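You operate a simulated robot arm through the tools that you are given. There is no shell and no other tool. Be economical: measure what you need, move in short steps, check, and stop when the job is done.

The job below is to be done with a simulated robot arm. You get a single attempt, and the scene is never put back.

Task
Scrub the moss off the coping and seat the square indent.
Fine: wet the churn brush in the blue mug and put it back after; the indent goes right down in the square recess.

Only the result counts: the job must be done as asked and must still hold three seconds after the hand-in. Knocking over, shifting, dropping, spilling or breaking anything else fails it.

Robot
A 7-joint arm with a two-finger parallel gripper, fixed in place. Base frame: the origin is at the foot of the arm, x ahead of it, y to its left, z up; the work surface is at about z = 82. Units: cm, degrees, N and s.
With the tool pointing down near the work surface it reaches from about 24 to 68 cm from the base axis. Its first joint turns from -66.0 to 66.0 degrees. Payload 2.4 kg.
The tool frame sits at the grasp point between the pads (the TCP): z along the fingers, y along the line on which they close. The tips reach 3 cm beyond it. Largest opening 9.4 cm; finger width 2.8, thickness 1; the body of the gripper, 5 by 9.6 cm, starts 5.5 cm behind the TCP.
Orientation is that of the tool frame in the base frame, as a unit quaternion [w, x, y, z]. With the fingers straight down and closing along the base's y, the tool's x points along the base's -x, its y along +y and its z along -z.

Tools
- The arm moves only by the tool send_rows. Its argument "steps" is a list of rows, each an object (a shift or turn left out is 0, a gripper value left out holds the last) with "travel": the shift along the tool's x, y, z in m, a list of three; "angular": the turn, a rotation vector about the tool's x, y, z in degrees, a list of three; "gripper": the closure in counts, from 0 (fully open) to 255 (shut). In form: [{"travel": [x, y, z], "angular": [wx, wy, wz], "gripper": gripper}, ...]. A call has 1 to 10 rows; each row is the pose to reach, as a shift and turn from the pose commanded when the call began, along the tool's axes at that moment. Each row takes 0.2 s and may step no farther than 5 cm and 8.6 degrees from the row before; otherwise, or with a gripper value out of range, the whole call is refused. Where a pose cannot be reached the arm comes as near as it can. A force on the tool above 50 N (or 10 N above the force at the start of the call, whichever is more), or a blocked arm, ends the call early, and 0.2 s more pass. The fingers move at their own pace (about 15.3 cm/s each) and stop on an object; they squeeze with about 29 N. The grip force told is the motor's: it shows also when the fingers shut on nothing. Time passes only in rows, and 0.2 s behind the last, so rows that repeat a pose let the fingers close. It gives the time, the measured TCP pose, the force on the tool (base axes), the opening and the grip force at its end, in the units of the frame above (readings bear some noise), and new pictures: "show" is both (left out), scene, wrist or none.
- Cameras (640 x 400 px; columns grow to the right, rows downward): "scene" is fixed at [4.97, 48.95, 143.82]; the picture's right is [-0.58, -0.82, 0.00], its down [-0.50, 0.35, -0.79] and it looks along [0.65, -0.46, -0.61] (base axes); focal length 236 px, centre (320, 200). "wrist" rides on the gripper at [7.6, 1.4, -10.2] in the tool frame; the picture's right is [-0.18, 0.98, 0.00], its down [-0.75, -0.14, -0.64] and it looks along [-0.63, -0.12, 0.77] (tool axes); focal length 243 px, centre (320, 200). There is no depth. A picture from a camera that has moved, and an enlarged one, comes with that camera's place and axes in the base frame and with its lens.
- zoom(camera, box): a new picture of the part [left, top, right, bottom] of that camera's present view, enlarged. It takes no simulated time.
- sign_off(): hands the job in; it is judged then, once.

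Work in short steps. Places have to be worked out from the pictures, the camera data and where the tool is seen: move nearer, look again, correct. Check each grasp and each placing, and mend what went wrong. You have 120 turns and 170 pictures in all, those below and enlarged ones among them. Open the gripper and draw the arm clear of the work before you hand the job in, unless the task says otherwise; then end with one line.

The tools are called after "Call:" as name(argument=value, ...) on one line, values as JSON. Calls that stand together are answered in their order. send_rows: Moves the arm, as the interface text tells. Its arguments: {"type":"object","properties":{"steps":{"type":"array","items":{"type":"object","properties":{"travel":{"type":"array","items":{"type":"number"}},"angular":{"type":"array","items":{"type":"number"}},"gripper":{"type":"number"}}}},"show":{"type":"string","enum":["both","scene","wrist","none"]}},"required":["steps"]} The other tools are called the same way: zoom (camera, box) takes an enlarged picture of a part of a camera's view; sign_off () hands the job in.

At the start:

```text
time_s: 0.0
position: [34.48, 16.1, 129.14]
orientation: [0.0, 0.0, 1.0, 0.0]
force: [0.5, -0.3, -0.2]
width: 9.4
gripper_force: 0.0
```

scene: 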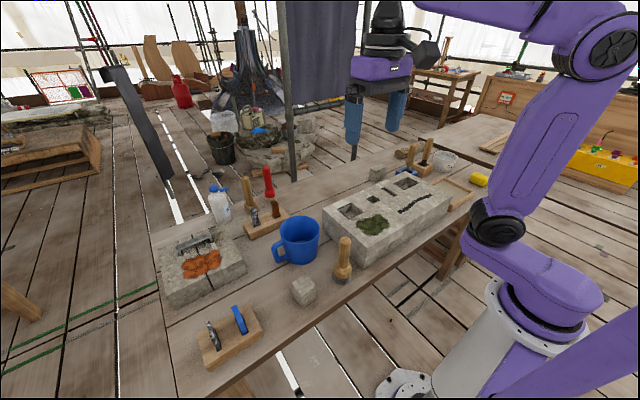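
wrist: 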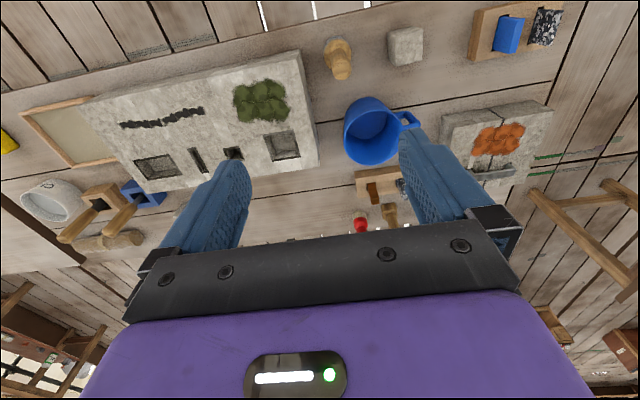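

I start by enlarging the work area to identify the brush, mug, moss, indent and recesses.

Call:
zoom(camera="scene", box=[140, 140, 480, 380])

Call:
zoom(camera="wrist", box=[0, 0, 640, 260])

```text
1.67 times, centred on (310, 260) of scene
camera zoom: at [4.97, 48.95, 143.82], right [-0.58, -0.82, 0.0], down [-0.5, 0.35, -0.79], along [0.65, -0.46, -0.61], focal length 393 px, centre (337, 100)
```

zoom: 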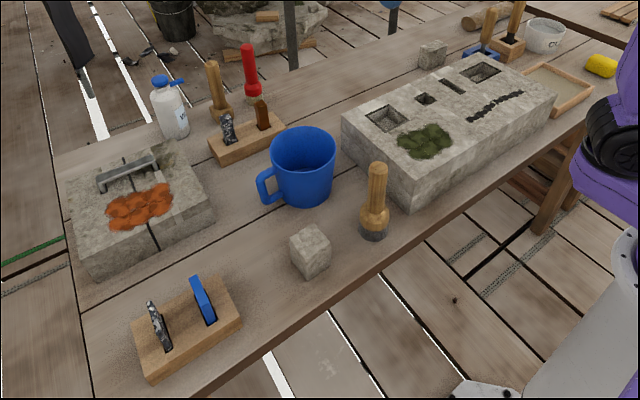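

```text
1.00 times, centred on (320, 130) of wrist
camera zoom: at [26.8, 17.41, 139.22], right [0.18, 0.98, 0.0], down [0.75, -0.14, 0.64], along [0.63, -0.12, -0.77], focal length 243 px, centre (320, 270)
```

zoom: 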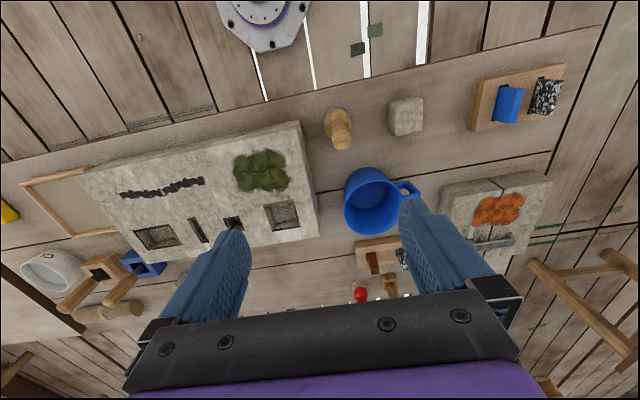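

The churn brush (round, upright, on its bristles) stands near (35,20), the mug near (50,25), the cube indent near (36,32). I zoom for accurate places.

Call:
zoom(camera="wrist", box=[300, 10, 460, 110])

Call:
zoom(camera="scene", box=[260, 200, 420, 300])

Call:
zoom(camera="scene", box=[320, 150, 480, 250])

Call:
zoom(camera="wrist", box=[80, 50, 336, 210])

```text
4.00 times, centred on (380, 60) of wrist
camera zoom: at [26.8, 17.41, 139.22], right [0.18, 0.98, 0.0], down [0.75, -0.14, 0.64], along [0.63, -0.12, -0.77], focal length 970 px, centre (80, 760)
```

zoom: 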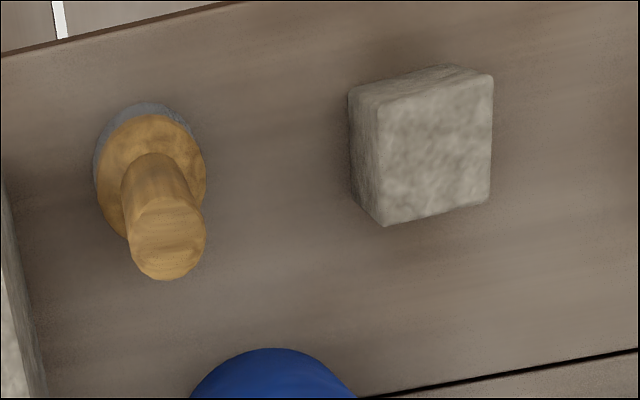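

```text
4.00 times, centred on (340, 250) of scene
camera zoom: at [4.97, 48.95, 143.82], right [-0.58, -0.82, 0.0], down [-0.5, 0.35, -0.79], along [0.65, -0.46, -0.61], focal length 942 px, centre (240, 0)
```

zoom: 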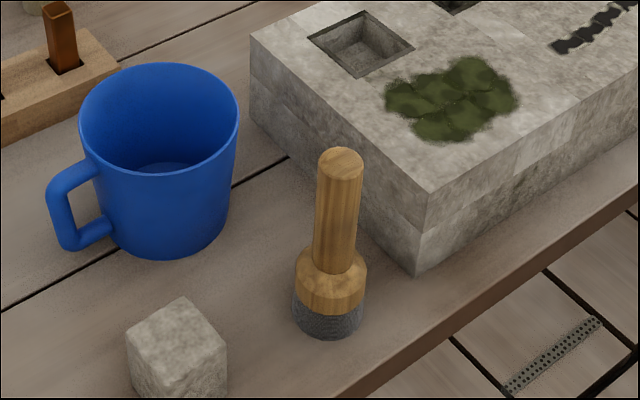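

```text
4.00 times, centred on (400, 200) of scene
camera zoom: at [4.97, 48.95, 143.82], right [-0.58, -0.82, 0.0], down [-0.5, 0.35, -0.79], along [0.65, -0.46, -0.61], focal length 942 px, centre (0, 200)
```

zoom: 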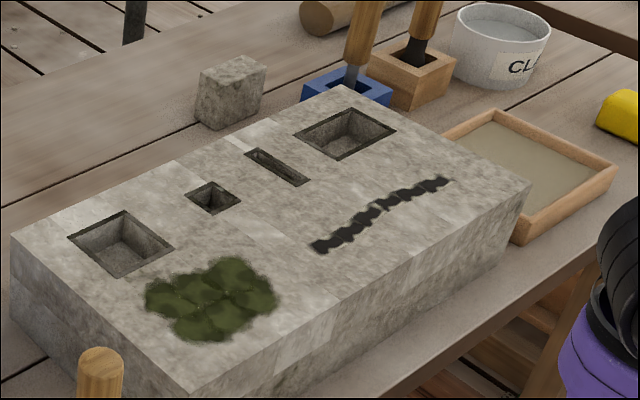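

```text
2.50 times, centred on (208, 130) of wrist
camera zoom: at [26.8, 17.41, 139.22], right [0.18, 0.98, 0.0], down [0.75, -0.14, 0.64], along [0.63, -0.12, -0.77], focal length 606 px, centre (600, 375)
```

zoom: 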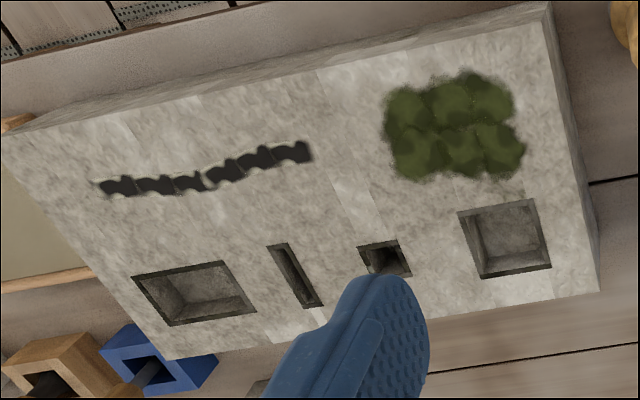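

Estimates: brush about (35.2,19.3) with top z≈99.5; coping top z≈92; square recess centre ≈(49.2,4.9), about 6.3 wide; cube centre ≈(36.8,31.8), about 4.9 wide. I descend above the brush with the fingers open and look again.

Call:
send_rows(steps=[{"travel": [-0.003, 0.015, 0.04], "gripper": 0}, {"travel": [-0.007, 0.032, 0.085]}, {"travel": [-0.007, 0.032, 0.13]}, {"travel": [-0.007, 0.032, 0.17]}, {"travel": [-0.007, 0.032, 0.17]}], show="both")

```text
time_s: 1.2
position: [35.12, 19.38, 112.07]
orientation: [0.0, 0.0, 1.0, 0.0]
force: [-0.4, -0.1, 0.9]
width: 9.4
gripper_force: 0.0
camera wrist: at [27.49, 20.79, 122.33], right [0.18, 0.98, 0.0], down [0.75, -0.14, 0.64], along [0.63, -0.12, -0.77], focal length 243 px, centre (320, 200)
```

scene: 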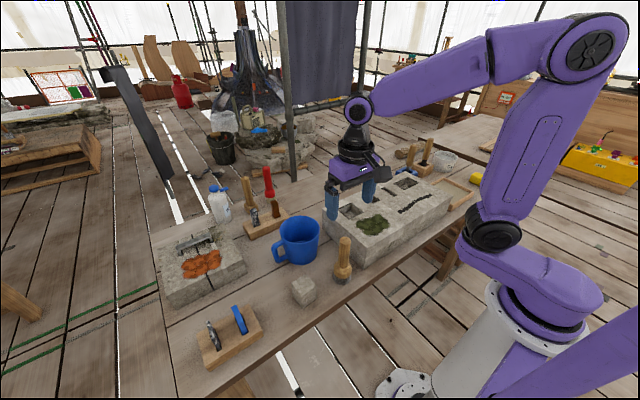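
wrist: 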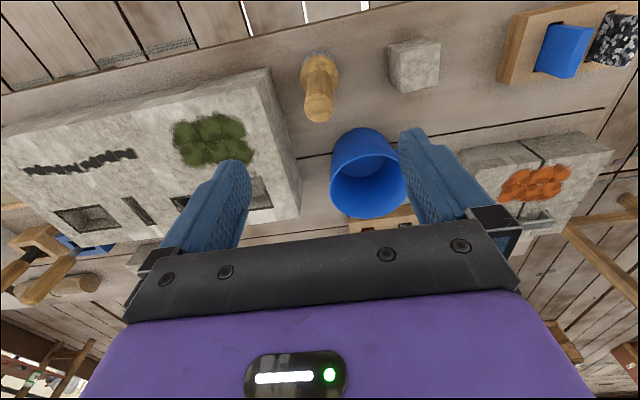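

Handle top recomputes to about (35.5,19.2). I descend to z≈95.5 around the handle and then close.

Call:
send_rows(steps=[{"travel": [-0.003, -0.002, 0.04]}, {"travel": [-0.003, -0.002, 0.08]}, {"travel": [-0.003, -0.002, 0.12]}, {"travel": [-0.003, -0.002, 0.145]}, {"travel": [-0.003, -0.002, 0.166]}, {"travel": [-0.003, -0.002, 0.166]}, {"travel": [-0.003, -0.002, 0.166], "gripper": 255}, {"travel": [-0.003, -0.002, 0.166]}, {"travel": [-0.003, -0.002, 0.166]}], show="both")

```text
time_s: 3.2
position: [35.4, 19.02, 95.28]
orientation: [0.0, 0.0, 1.0, 0.0]
force: [-0.8, 0.4, 0.3]
width: 2.98
gripper_force: 28.9
camera wrist: at [27.76, 20.46, 105.61], right [0.18, 0.98, 0.0], down [0.75, -0.14, 0.64], along [0.63, -0.12, -0.77], focal length 243 px, centre (320, 200)
```

scene: 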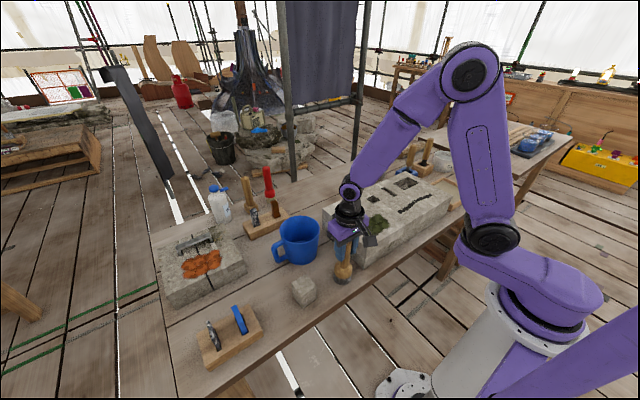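
wrist: 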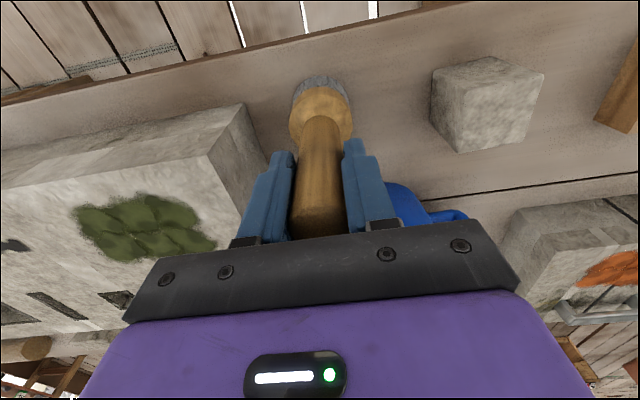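

The handle is held (width 2.98), with TCP 13.3 cm above the bristle ends; home is (35.4,19.0). I lift straight up 20 cm.

Call:
send_rows(steps=[{"travel": [0, 0, -0.02]}, {"travel": [0, 0, -0.06]}, {"travel": [0, 0, -0.1]}, {"travel": [0, 0, -0.15]}, {"travel": [0, 0, -0.2]}, {"travel": [0, 0, -0.2]}], show="both")

Call:
zoom(camera="wrist", box=[300, 60, 460, 160])

Call:
zoom(camera="scene", box=[240, 180, 400, 280])

```text
time_s: 4.6
position: [35.44, 18.92, 115.42]
orientation: [0.0, 0.001, 1.0, -0.001]
force: [-0.2, 0.0, -2.1]
width: 2.95
gripper_force: 29.1
camera wrist: at [27.7, 20.41, 125.67], right [0.18, 0.98, 0.0], down [0.75, -0.14, 0.64], along [0.63, -0.12, -0.77], focal length 243 px, centre (320, 200)
```

scene: 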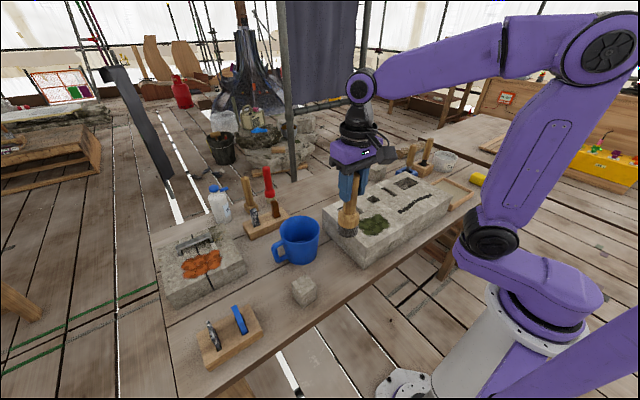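
wrist: 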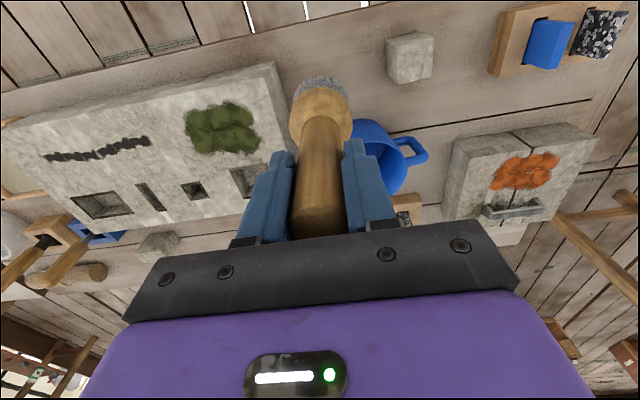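

```text
4.00 times, centred on (380, 110) of wrist
camera zoom: at [27.7, 20.41, 125.67], right [0.18, 0.98, 0.0], down [0.75, -0.14, 0.64], along [0.63, -0.12, -0.77], focal length 970 px, centre (80, 560)
```

zoom: 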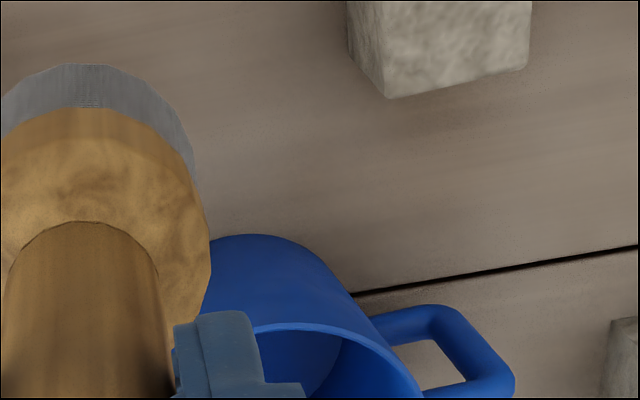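

```text
4.00 times, centred on (320, 230) of scene
camera zoom: at [4.97, 48.96, 143.82], right [-0.58, -0.82, 0.0], down [-0.5, 0.35, -0.79], along [0.65, -0.46, -0.61], focal length 942 px, centre (320, 80)
```

zoom: 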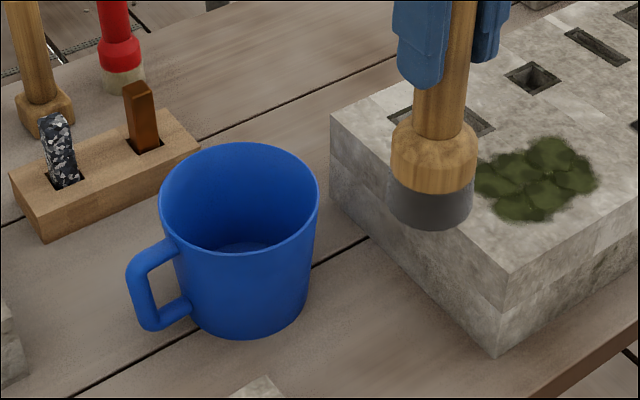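

Mug rim centre is about (50.8,23.9), rim z≈93, radius ≈6. I carry the brush over it at the same height.

Call:
send_rows(steps=[{"travel": [-0.04, 0.013, 0]}, {"travel": [-0.08, 0.026, 0]}, {"travel": [-0.12, 0.039, 0]}, {"travel": [-0.154, 0.05, 0]}, {"travel": [-0.154, 0.05, 0]}], show="both")

Call:
zoom(camera="scene", box=[230, 170, 390, 270])

Call:
zoom(camera="wrist", box=[220, 30, 420, 155])

```text
time_s: 5.8
position: [50.69, 24.09, 115.45]
orientation: [-0.001, 0.0, 1.0, 0.001]
force: [0.6, 0.0, -1.6]
width: 2.97
gripper_force: 28.7
camera wrist: at [42.95, 25.5, 125.6], right [0.18, 0.98, 0.0], down [0.75, -0.14, 0.64], along [0.63, -0.12, -0.77], focal length 243 px, centre (320, 200)
```

scene: 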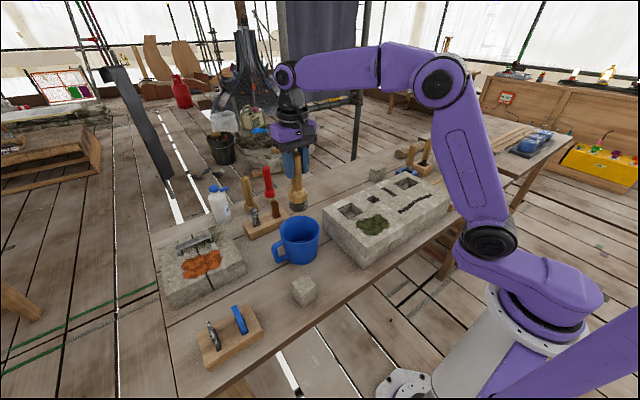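
wrist: 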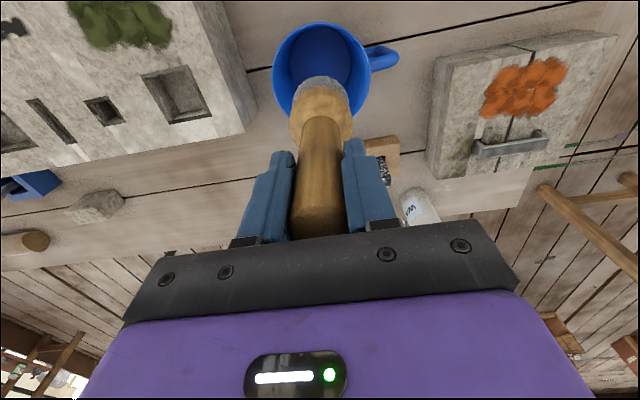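

```text
4.00 times, centred on (310, 220) of scene
camera zoom: at [4.97, 48.96, 143.82], right [-0.58, -0.82, 0.0], down [-0.5, 0.35, -0.79], along [0.65, -0.46, -0.61], focal length 942 px, centre (360, 120)
```

zoom: 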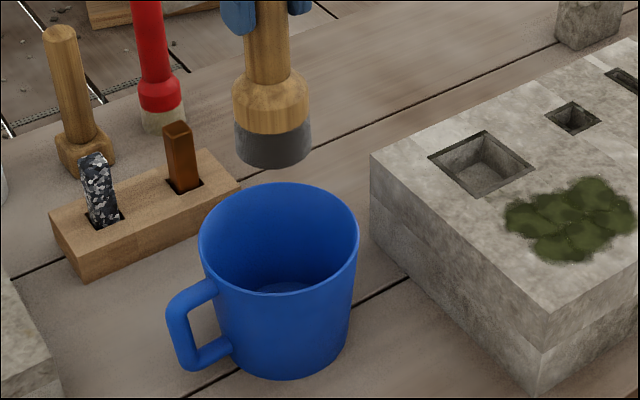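

```text
3.20 times, centred on (320, 92) of wrist
camera zoom: at [42.95, 25.5, 125.6], right [0.18, 0.98, 0.0], down [0.75, -0.14, 0.64], along [0.63, -0.12, -0.77], focal length 776 px, centre (320, 544)
```

zoom: 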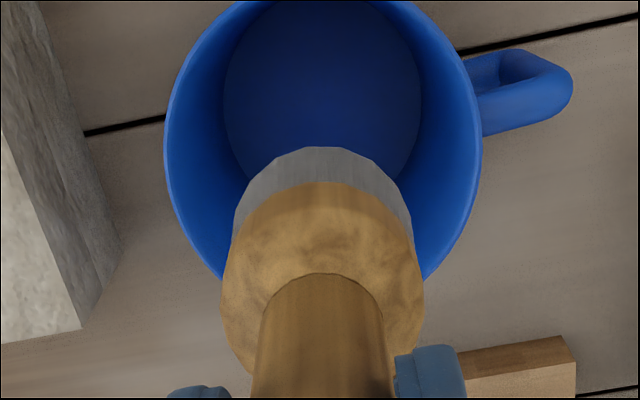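

Rim centre refines to about (50.2,24.1). I lower the brush straight into the mug in steps to a bristle height of about 1.2 cm above the table, dwell, and swirl slightly.

Call:
send_rows(steps=[{"travel": [0.003, 0, 0.04]}, {"travel": [0.003, 0, 0.08]}, {"travel": [0.003, 0, 0.12]}, {"travel": [0.003, 0, 0.15]}, {"travel": [0.003, 0, 0.17]}, {"travel": [0.003, 0, 0.18]}, {"travel": [0.003, 0, 0.188]}, {"travel": [0.003, 0, 0.188]}], show="both")

Call:
zoom(camera="scene", box=[230, 170, 390, 270])

Call:
zoom(camera="wrist", box=[220, 30, 420, 155])

```text
time_s: 7.6
position: [50.51, 23.92, 96.47]
orientation: [0.0, 0.0, 1.0, 0.0]
force: [-0.1, 0.0, -1.0]
width: 2.98
gripper_force: 29.2
camera wrist: at [42.91, 25.44, 106.75], right [0.18, 0.98, 0.0], down [0.75, -0.14, 0.64], along [0.63, -0.12, -0.77], focal length 243 px, centre (320, 200)
```

scene: 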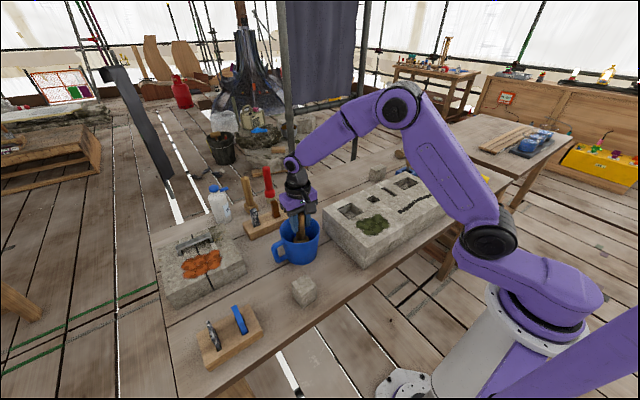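
wrist: 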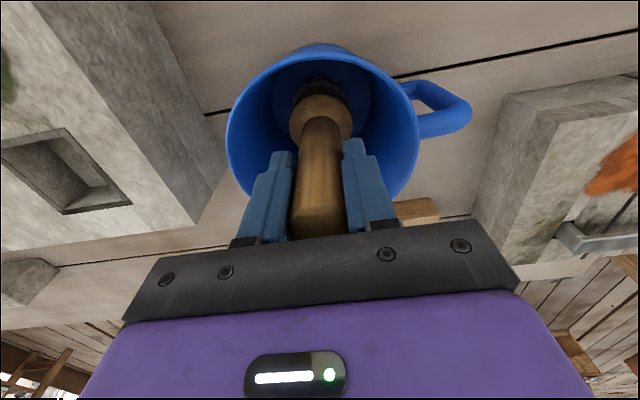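

```text
4.00 times, centred on (310, 220) of scene
camera zoom: at [4.97, 48.96, 143.82], right [-0.58, -0.82, 0.0], down [-0.5, 0.35, -0.79], along [0.65, -0.46, -0.61], focal length 942 px, centre (360, 120)
```

zoom: 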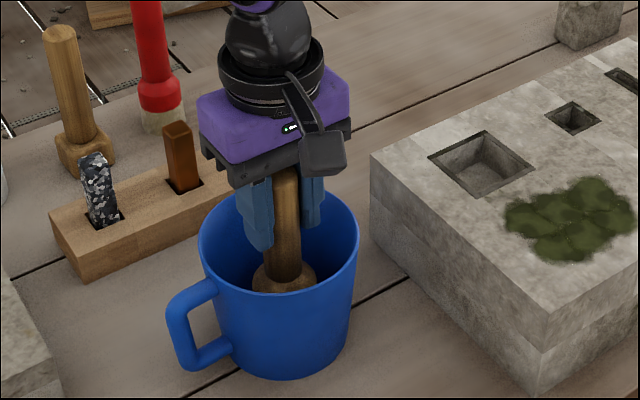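

```text
3.20 times, centred on (320, 92) of wrist
camera zoom: at [42.91, 25.44, 106.75], right [0.18, 0.98, 0.0], down [0.75, -0.14, 0.64], along [0.63, -0.12, -0.77], focal length 776 px, centre (320, 544)
```

zoom: 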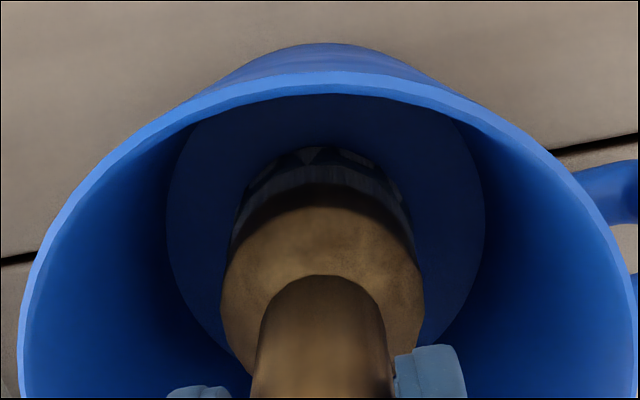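

The bristle ends seem to just reach the liquid surface. I go down a little further, watching force.

Call:
send_rows(steps=[{"travel": [0.002, 0.001, 0.003]}, {"travel": [0.002, 0.001, 0.006]}, {"travel": [0.002, 0.001, 0.006]}], show="wrist")

Call:
zoom(camera="wrist", box=[260, 50, 380, 125])

```text
time_s: 8.4
position: [50.38, 24.15, 96.01]
orientation: [-0.001, 0.0, 1.0, 0.0]
force: [0.8, -0.6, -2.4]
width: 2.97
gripper_force: 29.3
camera wrist: at [42.74, 25.55, 106.11], right [0.18, 0.98, 0.0], down [0.75, -0.14, 0.64], along [0.63, -0.12, -0.77], focal length 243 px, centre (320, 200)
```

wrist: 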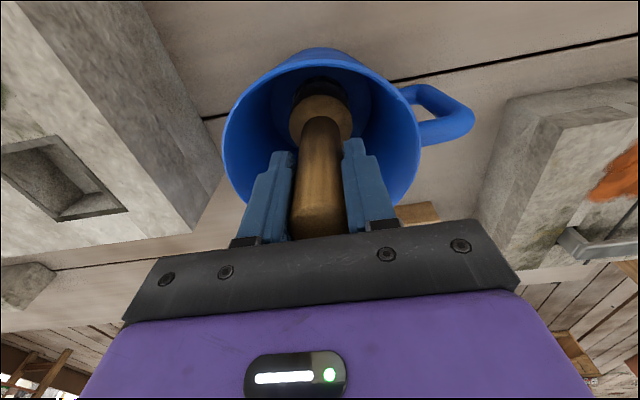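

```text
5.33 times, centred on (320, 88) of wrist
camera zoom: at [42.74, 25.55, 106.11], right [0.18, 0.98, 0.0], down [0.75, -0.14, 0.64], along [0.63, -0.12, -0.77], focal length 1294 px, centre (320, 800)
```

zoom: 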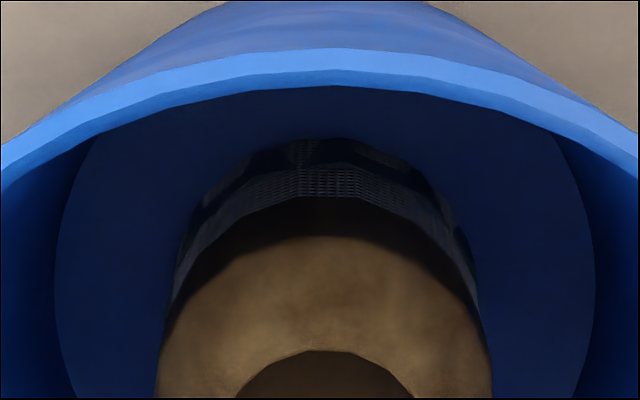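

Still no clear contact; I lower another 5 mm gently to ensure the bristles are truly dipped.

Call:
send_rows(steps=[{"travel": [0, 0, 0.002]}, {"travel": [0, 0, 0.004]}, {"travel": [0, 0, 0.005]}, {"travel": [0, 0, 0.005]}], show="none")

Call:
zoom(camera="wrist", box=[260, 50, 380, 125])

```text
time_s: 9.4
position: [50.47, 24.12, 95.64]
orientation: [0.003, 0.001, 1.0, 0.002]
force: [4.3, 1.4, 27.2]
width: 2.98
gripper_force: 29.0
```

```text
5.33 times, centred on (320, 88) of wrist
camera zoom: at [42.74, 25.49, 105.77], right [0.18, 0.98, 0.0], down [0.75, -0.14, 0.65], along [0.64, -0.12, -0.76], focal length 1294 px, centre (320, 800)
```

zoom: 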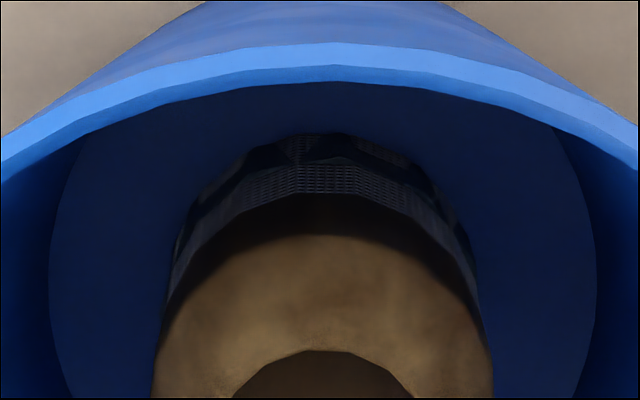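

27 N: bristles are on the mug's floor, so fully dipped. I back off, then raise clear of the mug and inspect.

Call:
send_rows(steps=[{"travel": [0, 0, -0.004]}, {"travel": [0, 0, -0.004]}, {"travel": [0, 0, -0.004]}, {"travel": [0, 0, -0.04]}, {"travel": [0, 0, -0.08]}, {"travel": [0, 0, -0.12]}, {"travel": [0, 0, -0.16]}, {"travel": [0, 0, -0.19]}, {"travel": [0, 0, -0.19]}], show="both")

Call:
zoom(camera="scene", box=[230, 170, 390, 270])

Call:
zoom(camera="wrist", box=[220, 30, 420, 155])

```text
time_s: 11.4
position: [50.14, 24.23, 114.66]
orientation: [0.0, 0.001, 1.0, 0.001]
force: [-0.4, -0.3, -2.0]
width: 2.95
gripper_force: 29.2
camera wrist: at [42.58, 25.55, 124.86], right [0.18, 0.98, 0.0], down [0.75, -0.14, 0.64], along [0.63, -0.12, -0.77], focal length 243 px, centre (320, 200)
```

scene: 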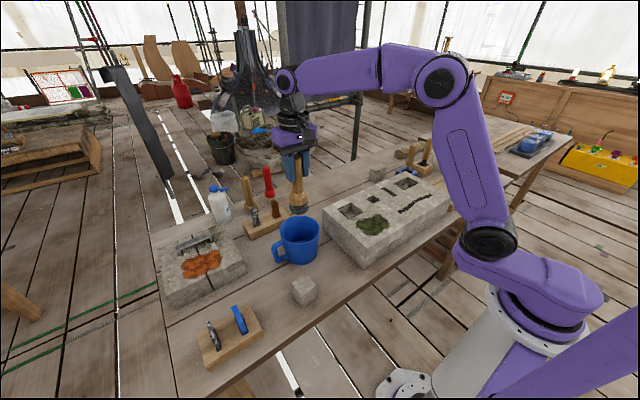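
wrist: 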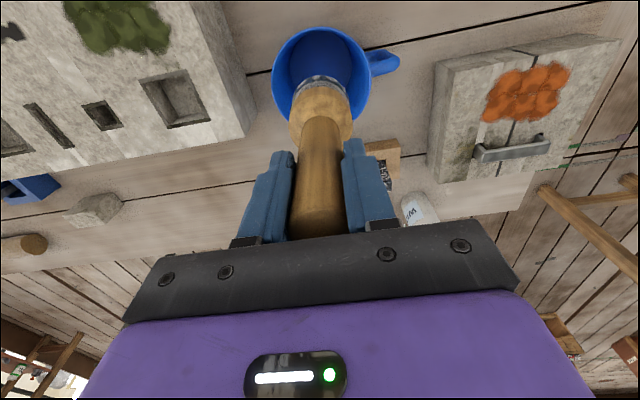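

```text
4.00 times, centred on (310, 220) of scene
camera zoom: at [4.97, 48.96, 143.82], right [-0.58, -0.82, 0.0], down [-0.5, 0.35, -0.79], along [0.65, -0.46, -0.61], focal length 942 px, centre (360, 120)
```

zoom: 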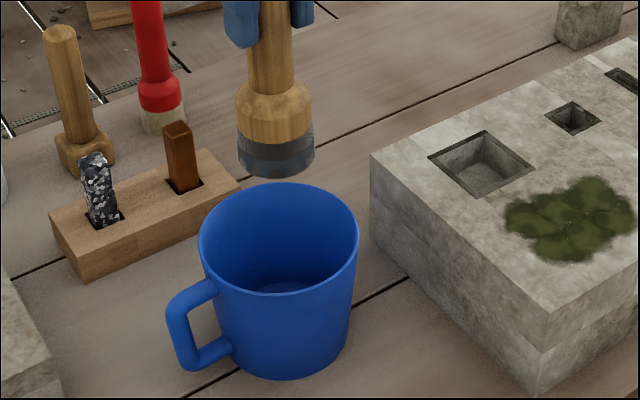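

```text
3.20 times, centred on (320, 92) of wrist
camera zoom: at [42.58, 25.55, 124.86], right [0.18, 0.98, 0.0], down [0.75, -0.14, 0.64], along [0.63, -0.12, -0.77], focal length 776 px, centre (320, 544)
```

zoom: 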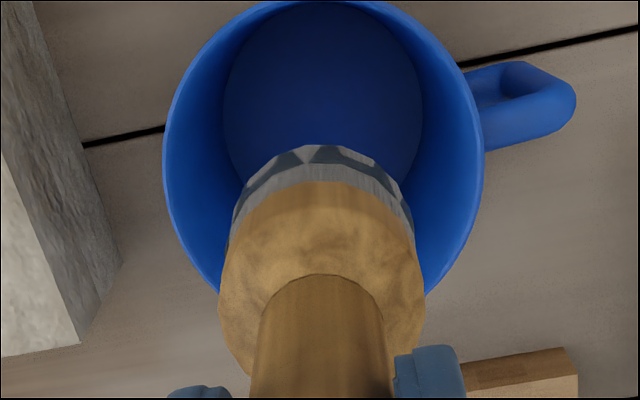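

The bristles now show a wet band. Moss spans x≈36–43.5, y≈−1.5–8.7 on top at z≈92. I carry the brush over the moss at (38,6).

Call:
send_rows(steps=[{"travel": [0.024, -0.036, 0]}, {"travel": [0.048, -0.072, 0]}, {"travel": [0.072, -0.109, 0]}, {"travel": [0.096, -0.145, 0]}, {"travel": [0.121, -0.182, 0]}, {"travel": [0.121, -0.182, 0.03]}, {"travel": [0.121, -0.182, 0.06]}, {"travel": [0.121, -0.182, 0.08]}, {"travel": [0.121, -0.182, 0.08]}], show="both")

Call:
zoom(camera="scene", box=[310, 170, 470, 270])

Call:
zoom(camera="wrist", box=[200, 20, 440, 170])

```text
time_s: 13.4
position: [38.03, 5.97, 106.62]
orientation: [0.0, 0.001, 1.0, 0.0]
force: [-0.4, -0.3, -1.5]
width: 2.96
gripper_force: 29.4
camera wrist: at [30.44, 7.34, 116.74], right [0.18, 0.98, 0.0], down [0.75, -0.14, 0.64], along [0.63, -0.12, -0.77], focal length 243 px, centre (320, 200)
```

scene: 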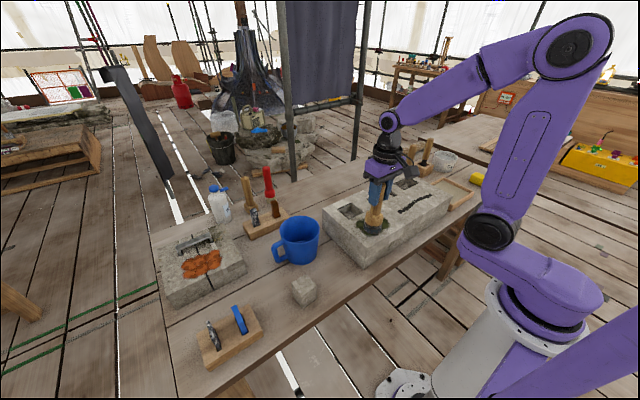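
wrist: 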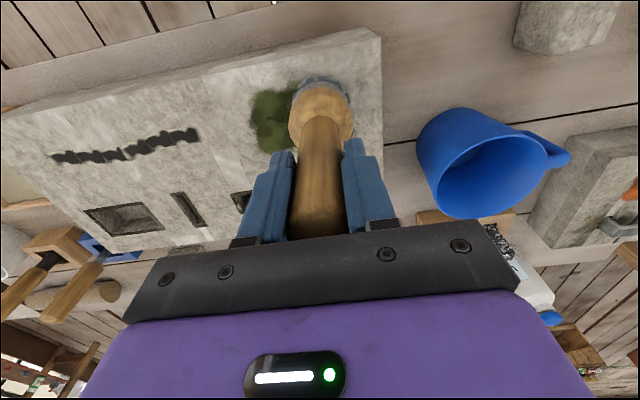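

```text
4.00 times, centred on (390, 220) of scene
camera zoom: at [4.97, 48.95, 143.82], right [-0.58, -0.82, 0.0], down [-0.5, 0.35, -0.79], along [0.65, -0.46, -0.61], focal length 942 px, centre (40, 120)
```

zoom: 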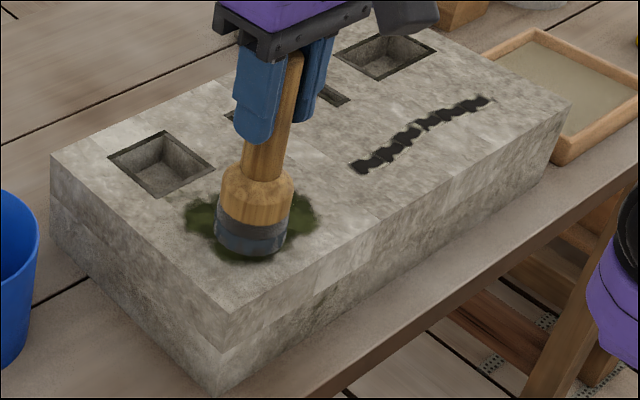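

```text
2.67 times, centred on (320, 95) of wrist
camera zoom: at [30.44, 7.34, 116.74], right [0.18, 0.98, 0.0], down [0.75, -0.14, 0.64], along [0.63, -0.12, -0.77], focal length 647 px, centre (320, 480)
```

zoom: 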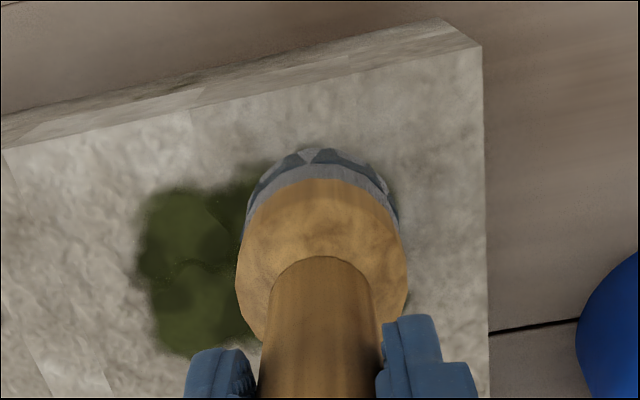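

Brush is right over the moss. I press down slowly until it touches.

Call:
send_rows(steps=[{"travel": [0, 0, 0.004]}, {"travel": [0, 0, 0.007]}, {"travel": [0, 0, 0.01]}, {"travel": [0, 0, 0.012]}, {"travel": [0, 0, 0.013]}], show="none")

```text
time_s: 14.6
position: [38.27, 5.98, 105.29]
orientation: [0.0, 0.0, 1.0, 0.0]
force: [0.3, -0.2, -2.6]
width: 2.96
gripper_force: 28.5
```

No contact yet at 105.3; continue in 1–2 mm steps.

Call:
send_rows(steps=[{"travel": [0, 0, 0.002]}, {"travel": [0, 0, 0.003]}, {"travel": [0, 0, 0.004]}, {"travel": [0, 0, 0.004]}], show="none")

```text
time_s: 15.6
position: [38.31, 5.93, 104.94]
orientation: [0.002, 0.0, 1.0, 0.001]
force: [-1.6, 1.6, 26.5]
width: 2.96
gripper_force: 29.4
```

Contact with ~26 N. I ease off 1 mm and make strokes across the moss: along y at x≈38, then back at x≈41.3.

Call:
send_rows(steps=[{"travel": [0, 0, -0.001]}, {"travel": [0, 0.015, -0.001]}, {"travel": [0, -0.015, -0.001]}, {"travel": [0, -0.04, -0.001]}, {"travel": [0, -0.065, -0.001]}, {"travel": [-0.015, -0.065, -0.001]}, {"travel": [-0.03, -0.065, -0.001]}, {"travel": [-0.03, -0.035, -0.001]}, {"travel": [-0.03, -0.005, -0.001]}, {"travel": [-0.03, 0.015, -0.001]}], show="both")

Call:
zoom(camera="scene", box=[310, 170, 470, 270])

```text
time_s: 17.8
position: [41.31, 7.59, 104.91]
orientation: [0.0, 0.0, 1.0, 0.0]
force: [-0.2, -2.3, 5.8]
width: 2.94
gripper_force: 29.1
camera wrist: at [33.58, 8.91, 115.08], right [0.18, 0.98, 0.0], down [0.75, -0.14, 0.64], along [0.63, -0.12, -0.77], focal length 243 px, centre (320, 200)
```

scene: 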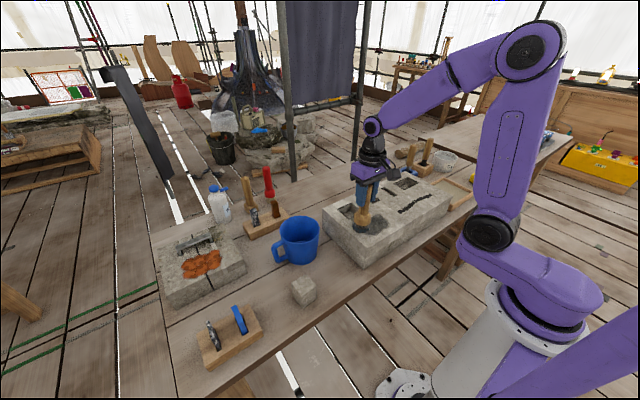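
wrist: 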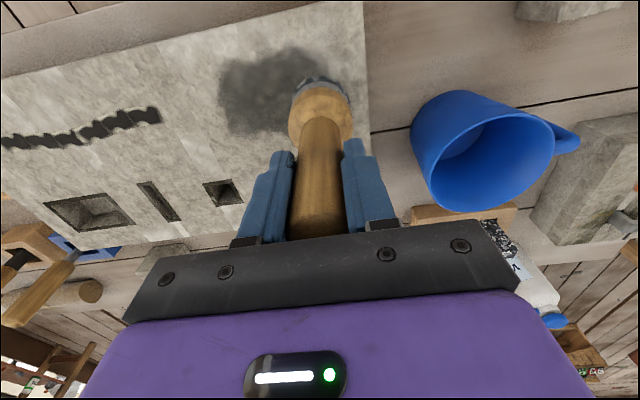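

```text
4.00 times, centred on (390, 220) of scene
camera zoom: at [4.96, 48.94, 143.83], right [-0.58, -0.82, 0.0], down [-0.5, 0.35, -0.79], along [0.65, -0.46, -0.61], focal length 942 px, centre (40, 120)
```

zoom: 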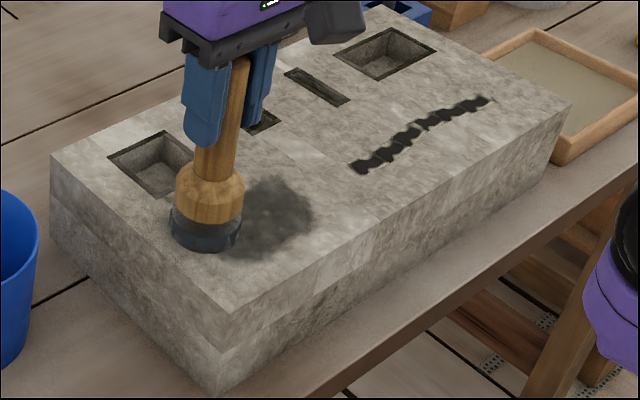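

The moss has turned to a wet clean stain. I make one more pass to cover the far edge and the middle, then lift to inspect.

Call:
send_rows(steps=[{"travel": [-0.01, 0, 0]}, {"travel": [-0.01, -0.03, 0]}, {"travel": [-0.01, -0.06, 0]}, {"travel": [-0.01, -0.085, 0]}, {"travel": [0.02, -0.085, 0]}, {"travel": [0.02, -0.05, 0]}, {"travel": [0.02, -0.015, 0]}, {"travel": [0.02, 0.005, 0]}, {"travel": [0.02, 0.005, -0.04]}, {"travel": [0.02, 0.005, -0.08]}], show="both")

Call:
zoom(camera="scene", box=[310, 170, 470, 270])

```text
time_s: 20.0
position: [39.22, 7.84, 112.84]
orientation: [-0.001, 0.0, 1.0, 0.0]
force: [0.2, -0.2, -2.1]
width: 2.93
gripper_force: 29.2
camera wrist: at [31.6, 9.32, 123.07], right [0.18, 0.98, 0.0], down [0.75, -0.14, 0.64], along [0.63, -0.12, -0.77], focal length 243 px, centre (320, 200)
```

scene: 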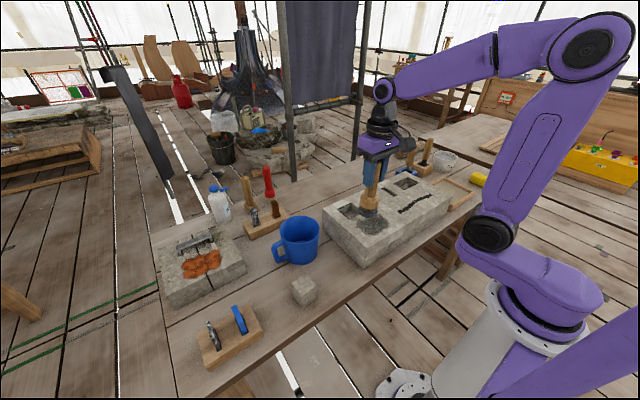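
wrist: 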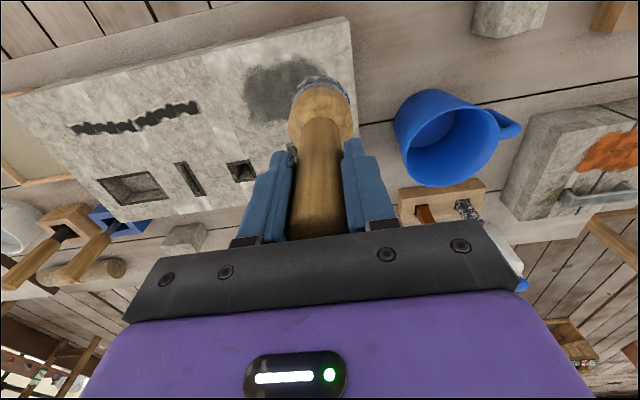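

```text
4.00 times, centred on (390, 220) of scene
camera zoom: at [4.97, 48.96, 143.82], right [-0.58, -0.82, 0.0], down [-0.5, 0.35, -0.79], along [0.65, -0.46, -0.61], focal length 942 px, centre (40, 120)
```

zoom: 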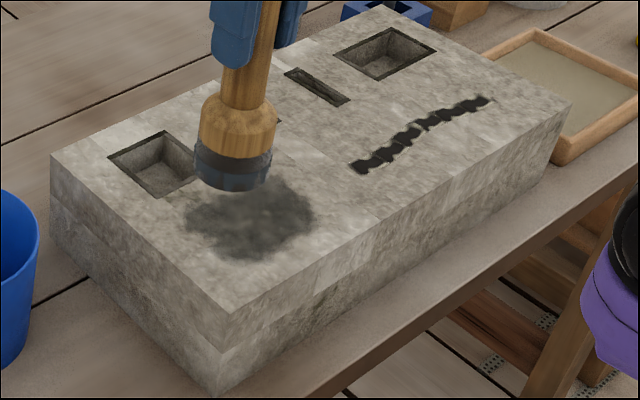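

All green is gone. I carry the brush back over its start place (35.4,19.05) and descend close to the table.

Call:
send_rows(steps=[{"travel": [0.013, 0.037, 0]}, {"travel": [0.026, 0.075, 0]}, {"travel": [0.038, 0.112, 0]}, {"travel": [0.038, 0.112, 0.04]}, {"travel": [0.038, 0.112, 0.08]}, {"travel": [0.038, 0.112, 0.12]}, {"travel": [0.038, 0.112, 0.15]}, {"travel": [0.038, 0.112, 0.168]}, {"travel": [0.038, 0.112, 0.172]}, {"travel": [0.038, 0.112, 0.172]}], show="both")

Call:
zoom(camera="scene", box=[260, 200, 420, 300])

```text
time_s: 22.2
position: [35.35, 19.2, 95.67]
orientation: [-0.001, 0.0, 1.0, 0.0]
force: [-0.3, 0.0, -2.2]
width: 2.96
gripper_force: 28.6
camera wrist: at [27.81, 20.63, 105.79], right [0.18, 0.98, 0.0], down [0.75, -0.14, 0.64], along [0.63, -0.12, -0.77], focal length 243 px, centre (320, 200)
```

scene: 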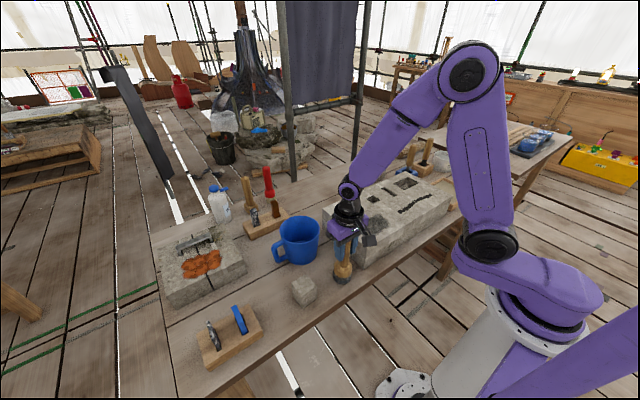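
wrist: 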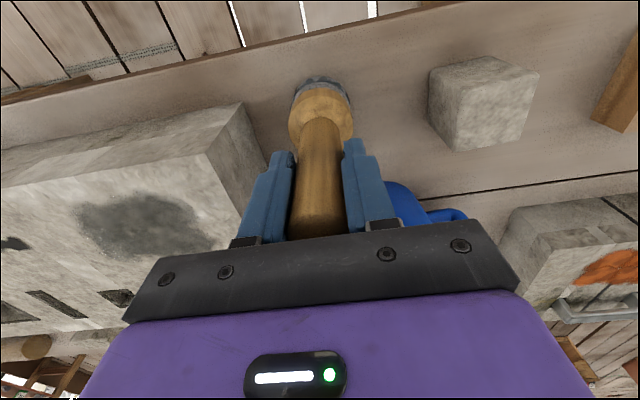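

```text
4.00 times, centred on (340, 250) of scene
camera zoom: at [4.97, 48.96, 143.82], right [-0.58, -0.82, 0.0], down [-0.5, 0.35, -0.79], along [0.65, -0.46, -0.61], focal length 942 px, centre (240, 0)
```

zoom: 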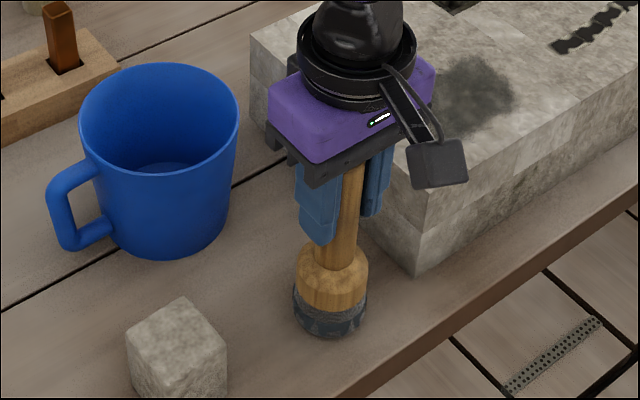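

Brush is back over its spot; I lower the last millimetres to light contact.

Call:
send_rows(steps=[{"travel": [0, 0, 0.002]}, {"travel": [0, 0, 0.004]}, {"travel": [0, 0, 0.005]}, {"travel": [0, 0, 0.005]}], show="none")

```text
time_s: 23.2
position: [35.5, 19.2, 95.23]
orientation: [-0.001, 0.0, 1.0, -0.001]
force: [0.5, -0.6, -1.7]
width: 2.95
gripper_force: 29.2
```

Call:
send_rows(steps=[{"travel": [0, 0, 0.001]}, {"travel": [0, 0, 0.002]}, {"travel": [0, 0, 0.002]}], show="none")

```text
time_s: 24.0
position: [35.36, 19.07, 95.12]
orientation: [0.0, -0.001, 1.0, 0.0]
force: [0.5, -0.2, -2.2]
width: 2.92
gripper_force: 29.1
```

Still no contact; a little lower.

Call:
send_rows(steps=[{"travel": [0, 0, 0.001]}, {"travel": [0, 0, 0.002]}, {"travel": [0, 0, 0.002]}], show="none")

```text
time_s: 24.8
position: [35.53, 19.16, 94.93]
orientation: [0.001, 0.0, 1.0, 0.0]
force: [-1.6, 1.3, 8.4]
width: 2.94
gripper_force: 28.9
```

Light contact (8 N). I release and rise straight up clear of the handle.

Call:
send_rows(steps=[{"travel": [0, 0, -0.0005]}, {"travel": [0, 0, -0.0005], "gripper": 0}, {"travel": [0, 0, -0.0005]}, {"travel": [0, 0, -0.0005]}, {"travel": [0, 0, -0.04]}, {"travel": [0, 0, -0.08]}, {"travel": [0, 0, -0.12]}, {"travel": [0, 0, -0.16]}, {"travel": [0, 0, -0.18]}], show="both")

Call:
zoom(camera="wrist", box=[280, 20, 440, 120])

```text
time_s: 26.8
position: [35.33, 19.24, 112.99]
orientation: [0.0, 0.0, 1.0, 0.0]
force: [0.3, 1.0, 0.2]
width: 9.4
gripper_force: 0.1
camera wrist: at [27.75, 20.57, 123.14], right [0.18, 0.98, 0.0], down [0.75, -0.14, 0.64], along [0.63, -0.12, -0.77], focal length 243 px, centre (320, 200)
```

scene: 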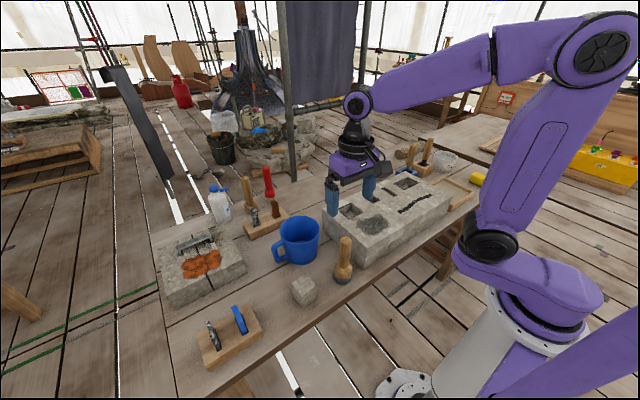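
wrist: 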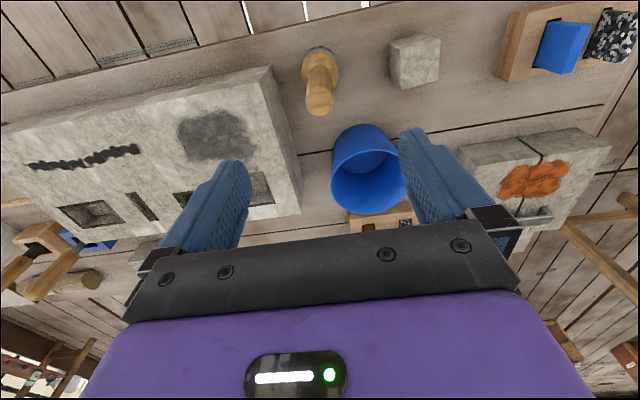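

```text
4.00 times, centred on (360, 70) of wrist
camera zoom: at [27.75, 20.57, 123.14], right [0.18, 0.98, 0.0], down [0.75, -0.14, 0.64], along [0.63, -0.12, -0.77], focal length 970 px, centre (160, 720)
```

zoom: 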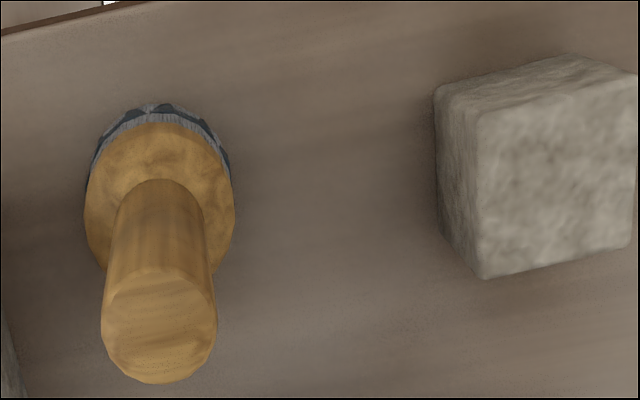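

Brush stands back in its spot. Before taking the cube, I check the other stone behind the coping and the recess sizes from a closer viewpoint above the coping.

Call:
send_rows(steps=[{"travel": [-0.02, -0.04, -0.02]}, {"travel": [-0.04, -0.08, -0.02]}, {"travel": [-0.06, -0.12, -0.02]}, {"travel": [-0.07, -0.16, -0.02]}, {"travel": [-0.07, -0.18, -0.02]}, {"travel": [-0.07, -0.18, -0.02]}], show="wrist")

Call:
zoom(camera="scene", box=[320, 150, 448, 230])

```text
time_s: 28.2
position: [42.47, 1.15, 115.05]
orientation: [0.001, 0.0, 1.0, 0.0]
force: [-0.6, -1.0, 0.5]
width: 9.39
gripper_force: 0.1
camera wrist: at [34.83, 2.49, 125.09], right [0.18, 0.98, 0.0], down [0.75, -0.14, 0.64], along [0.63, -0.12, -0.77], focal length 243 px, centre (320, 200)
```

wrist: 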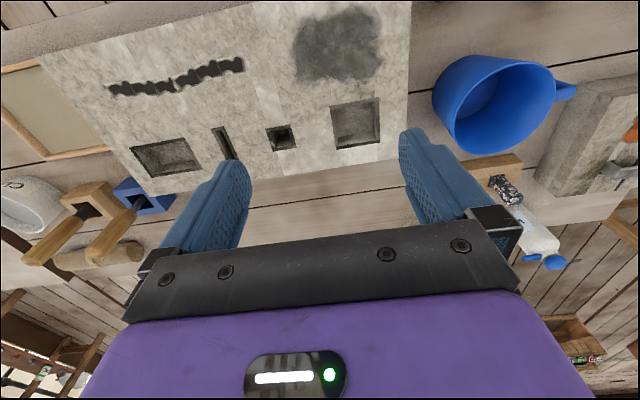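

```text
5.00 times, centred on (384, 190) of scene
camera zoom: at [4.97, 48.95, 143.82], right [-0.58, -0.82, 0.0], down [-0.5, 0.35, -0.79], along [0.65, -0.46, -0.61], focal length 1178 px, centre (0, 250)
```

zoom: 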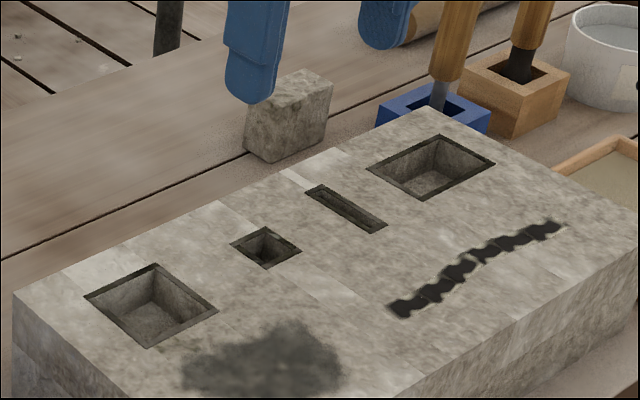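

The other stone is oblong (matching the oblong recess), so the cube is the square indent. I zoom on the square recess for accurate placing.

Call:
zoom(camera="wrist", box=[300, 75, 428, 155])

```text
5.00 times, centred on (364, 115) of wrist
camera zoom: at [34.83, 2.49, 125.09], right [0.18, 0.98, 0.0], down [0.75, -0.14, 0.64], along [0.63, -0.12, -0.77], focal length 1213 px, centre (100, 625)
```

zoom: 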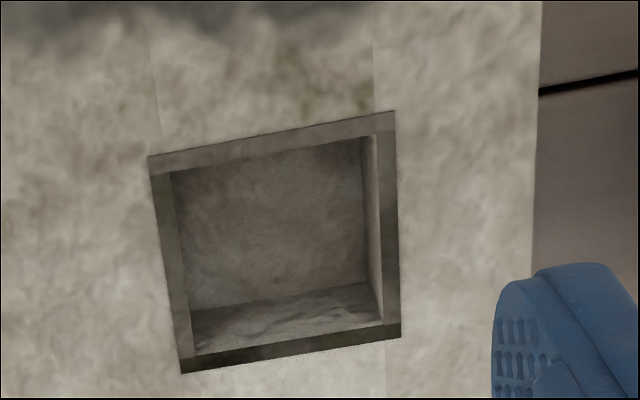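

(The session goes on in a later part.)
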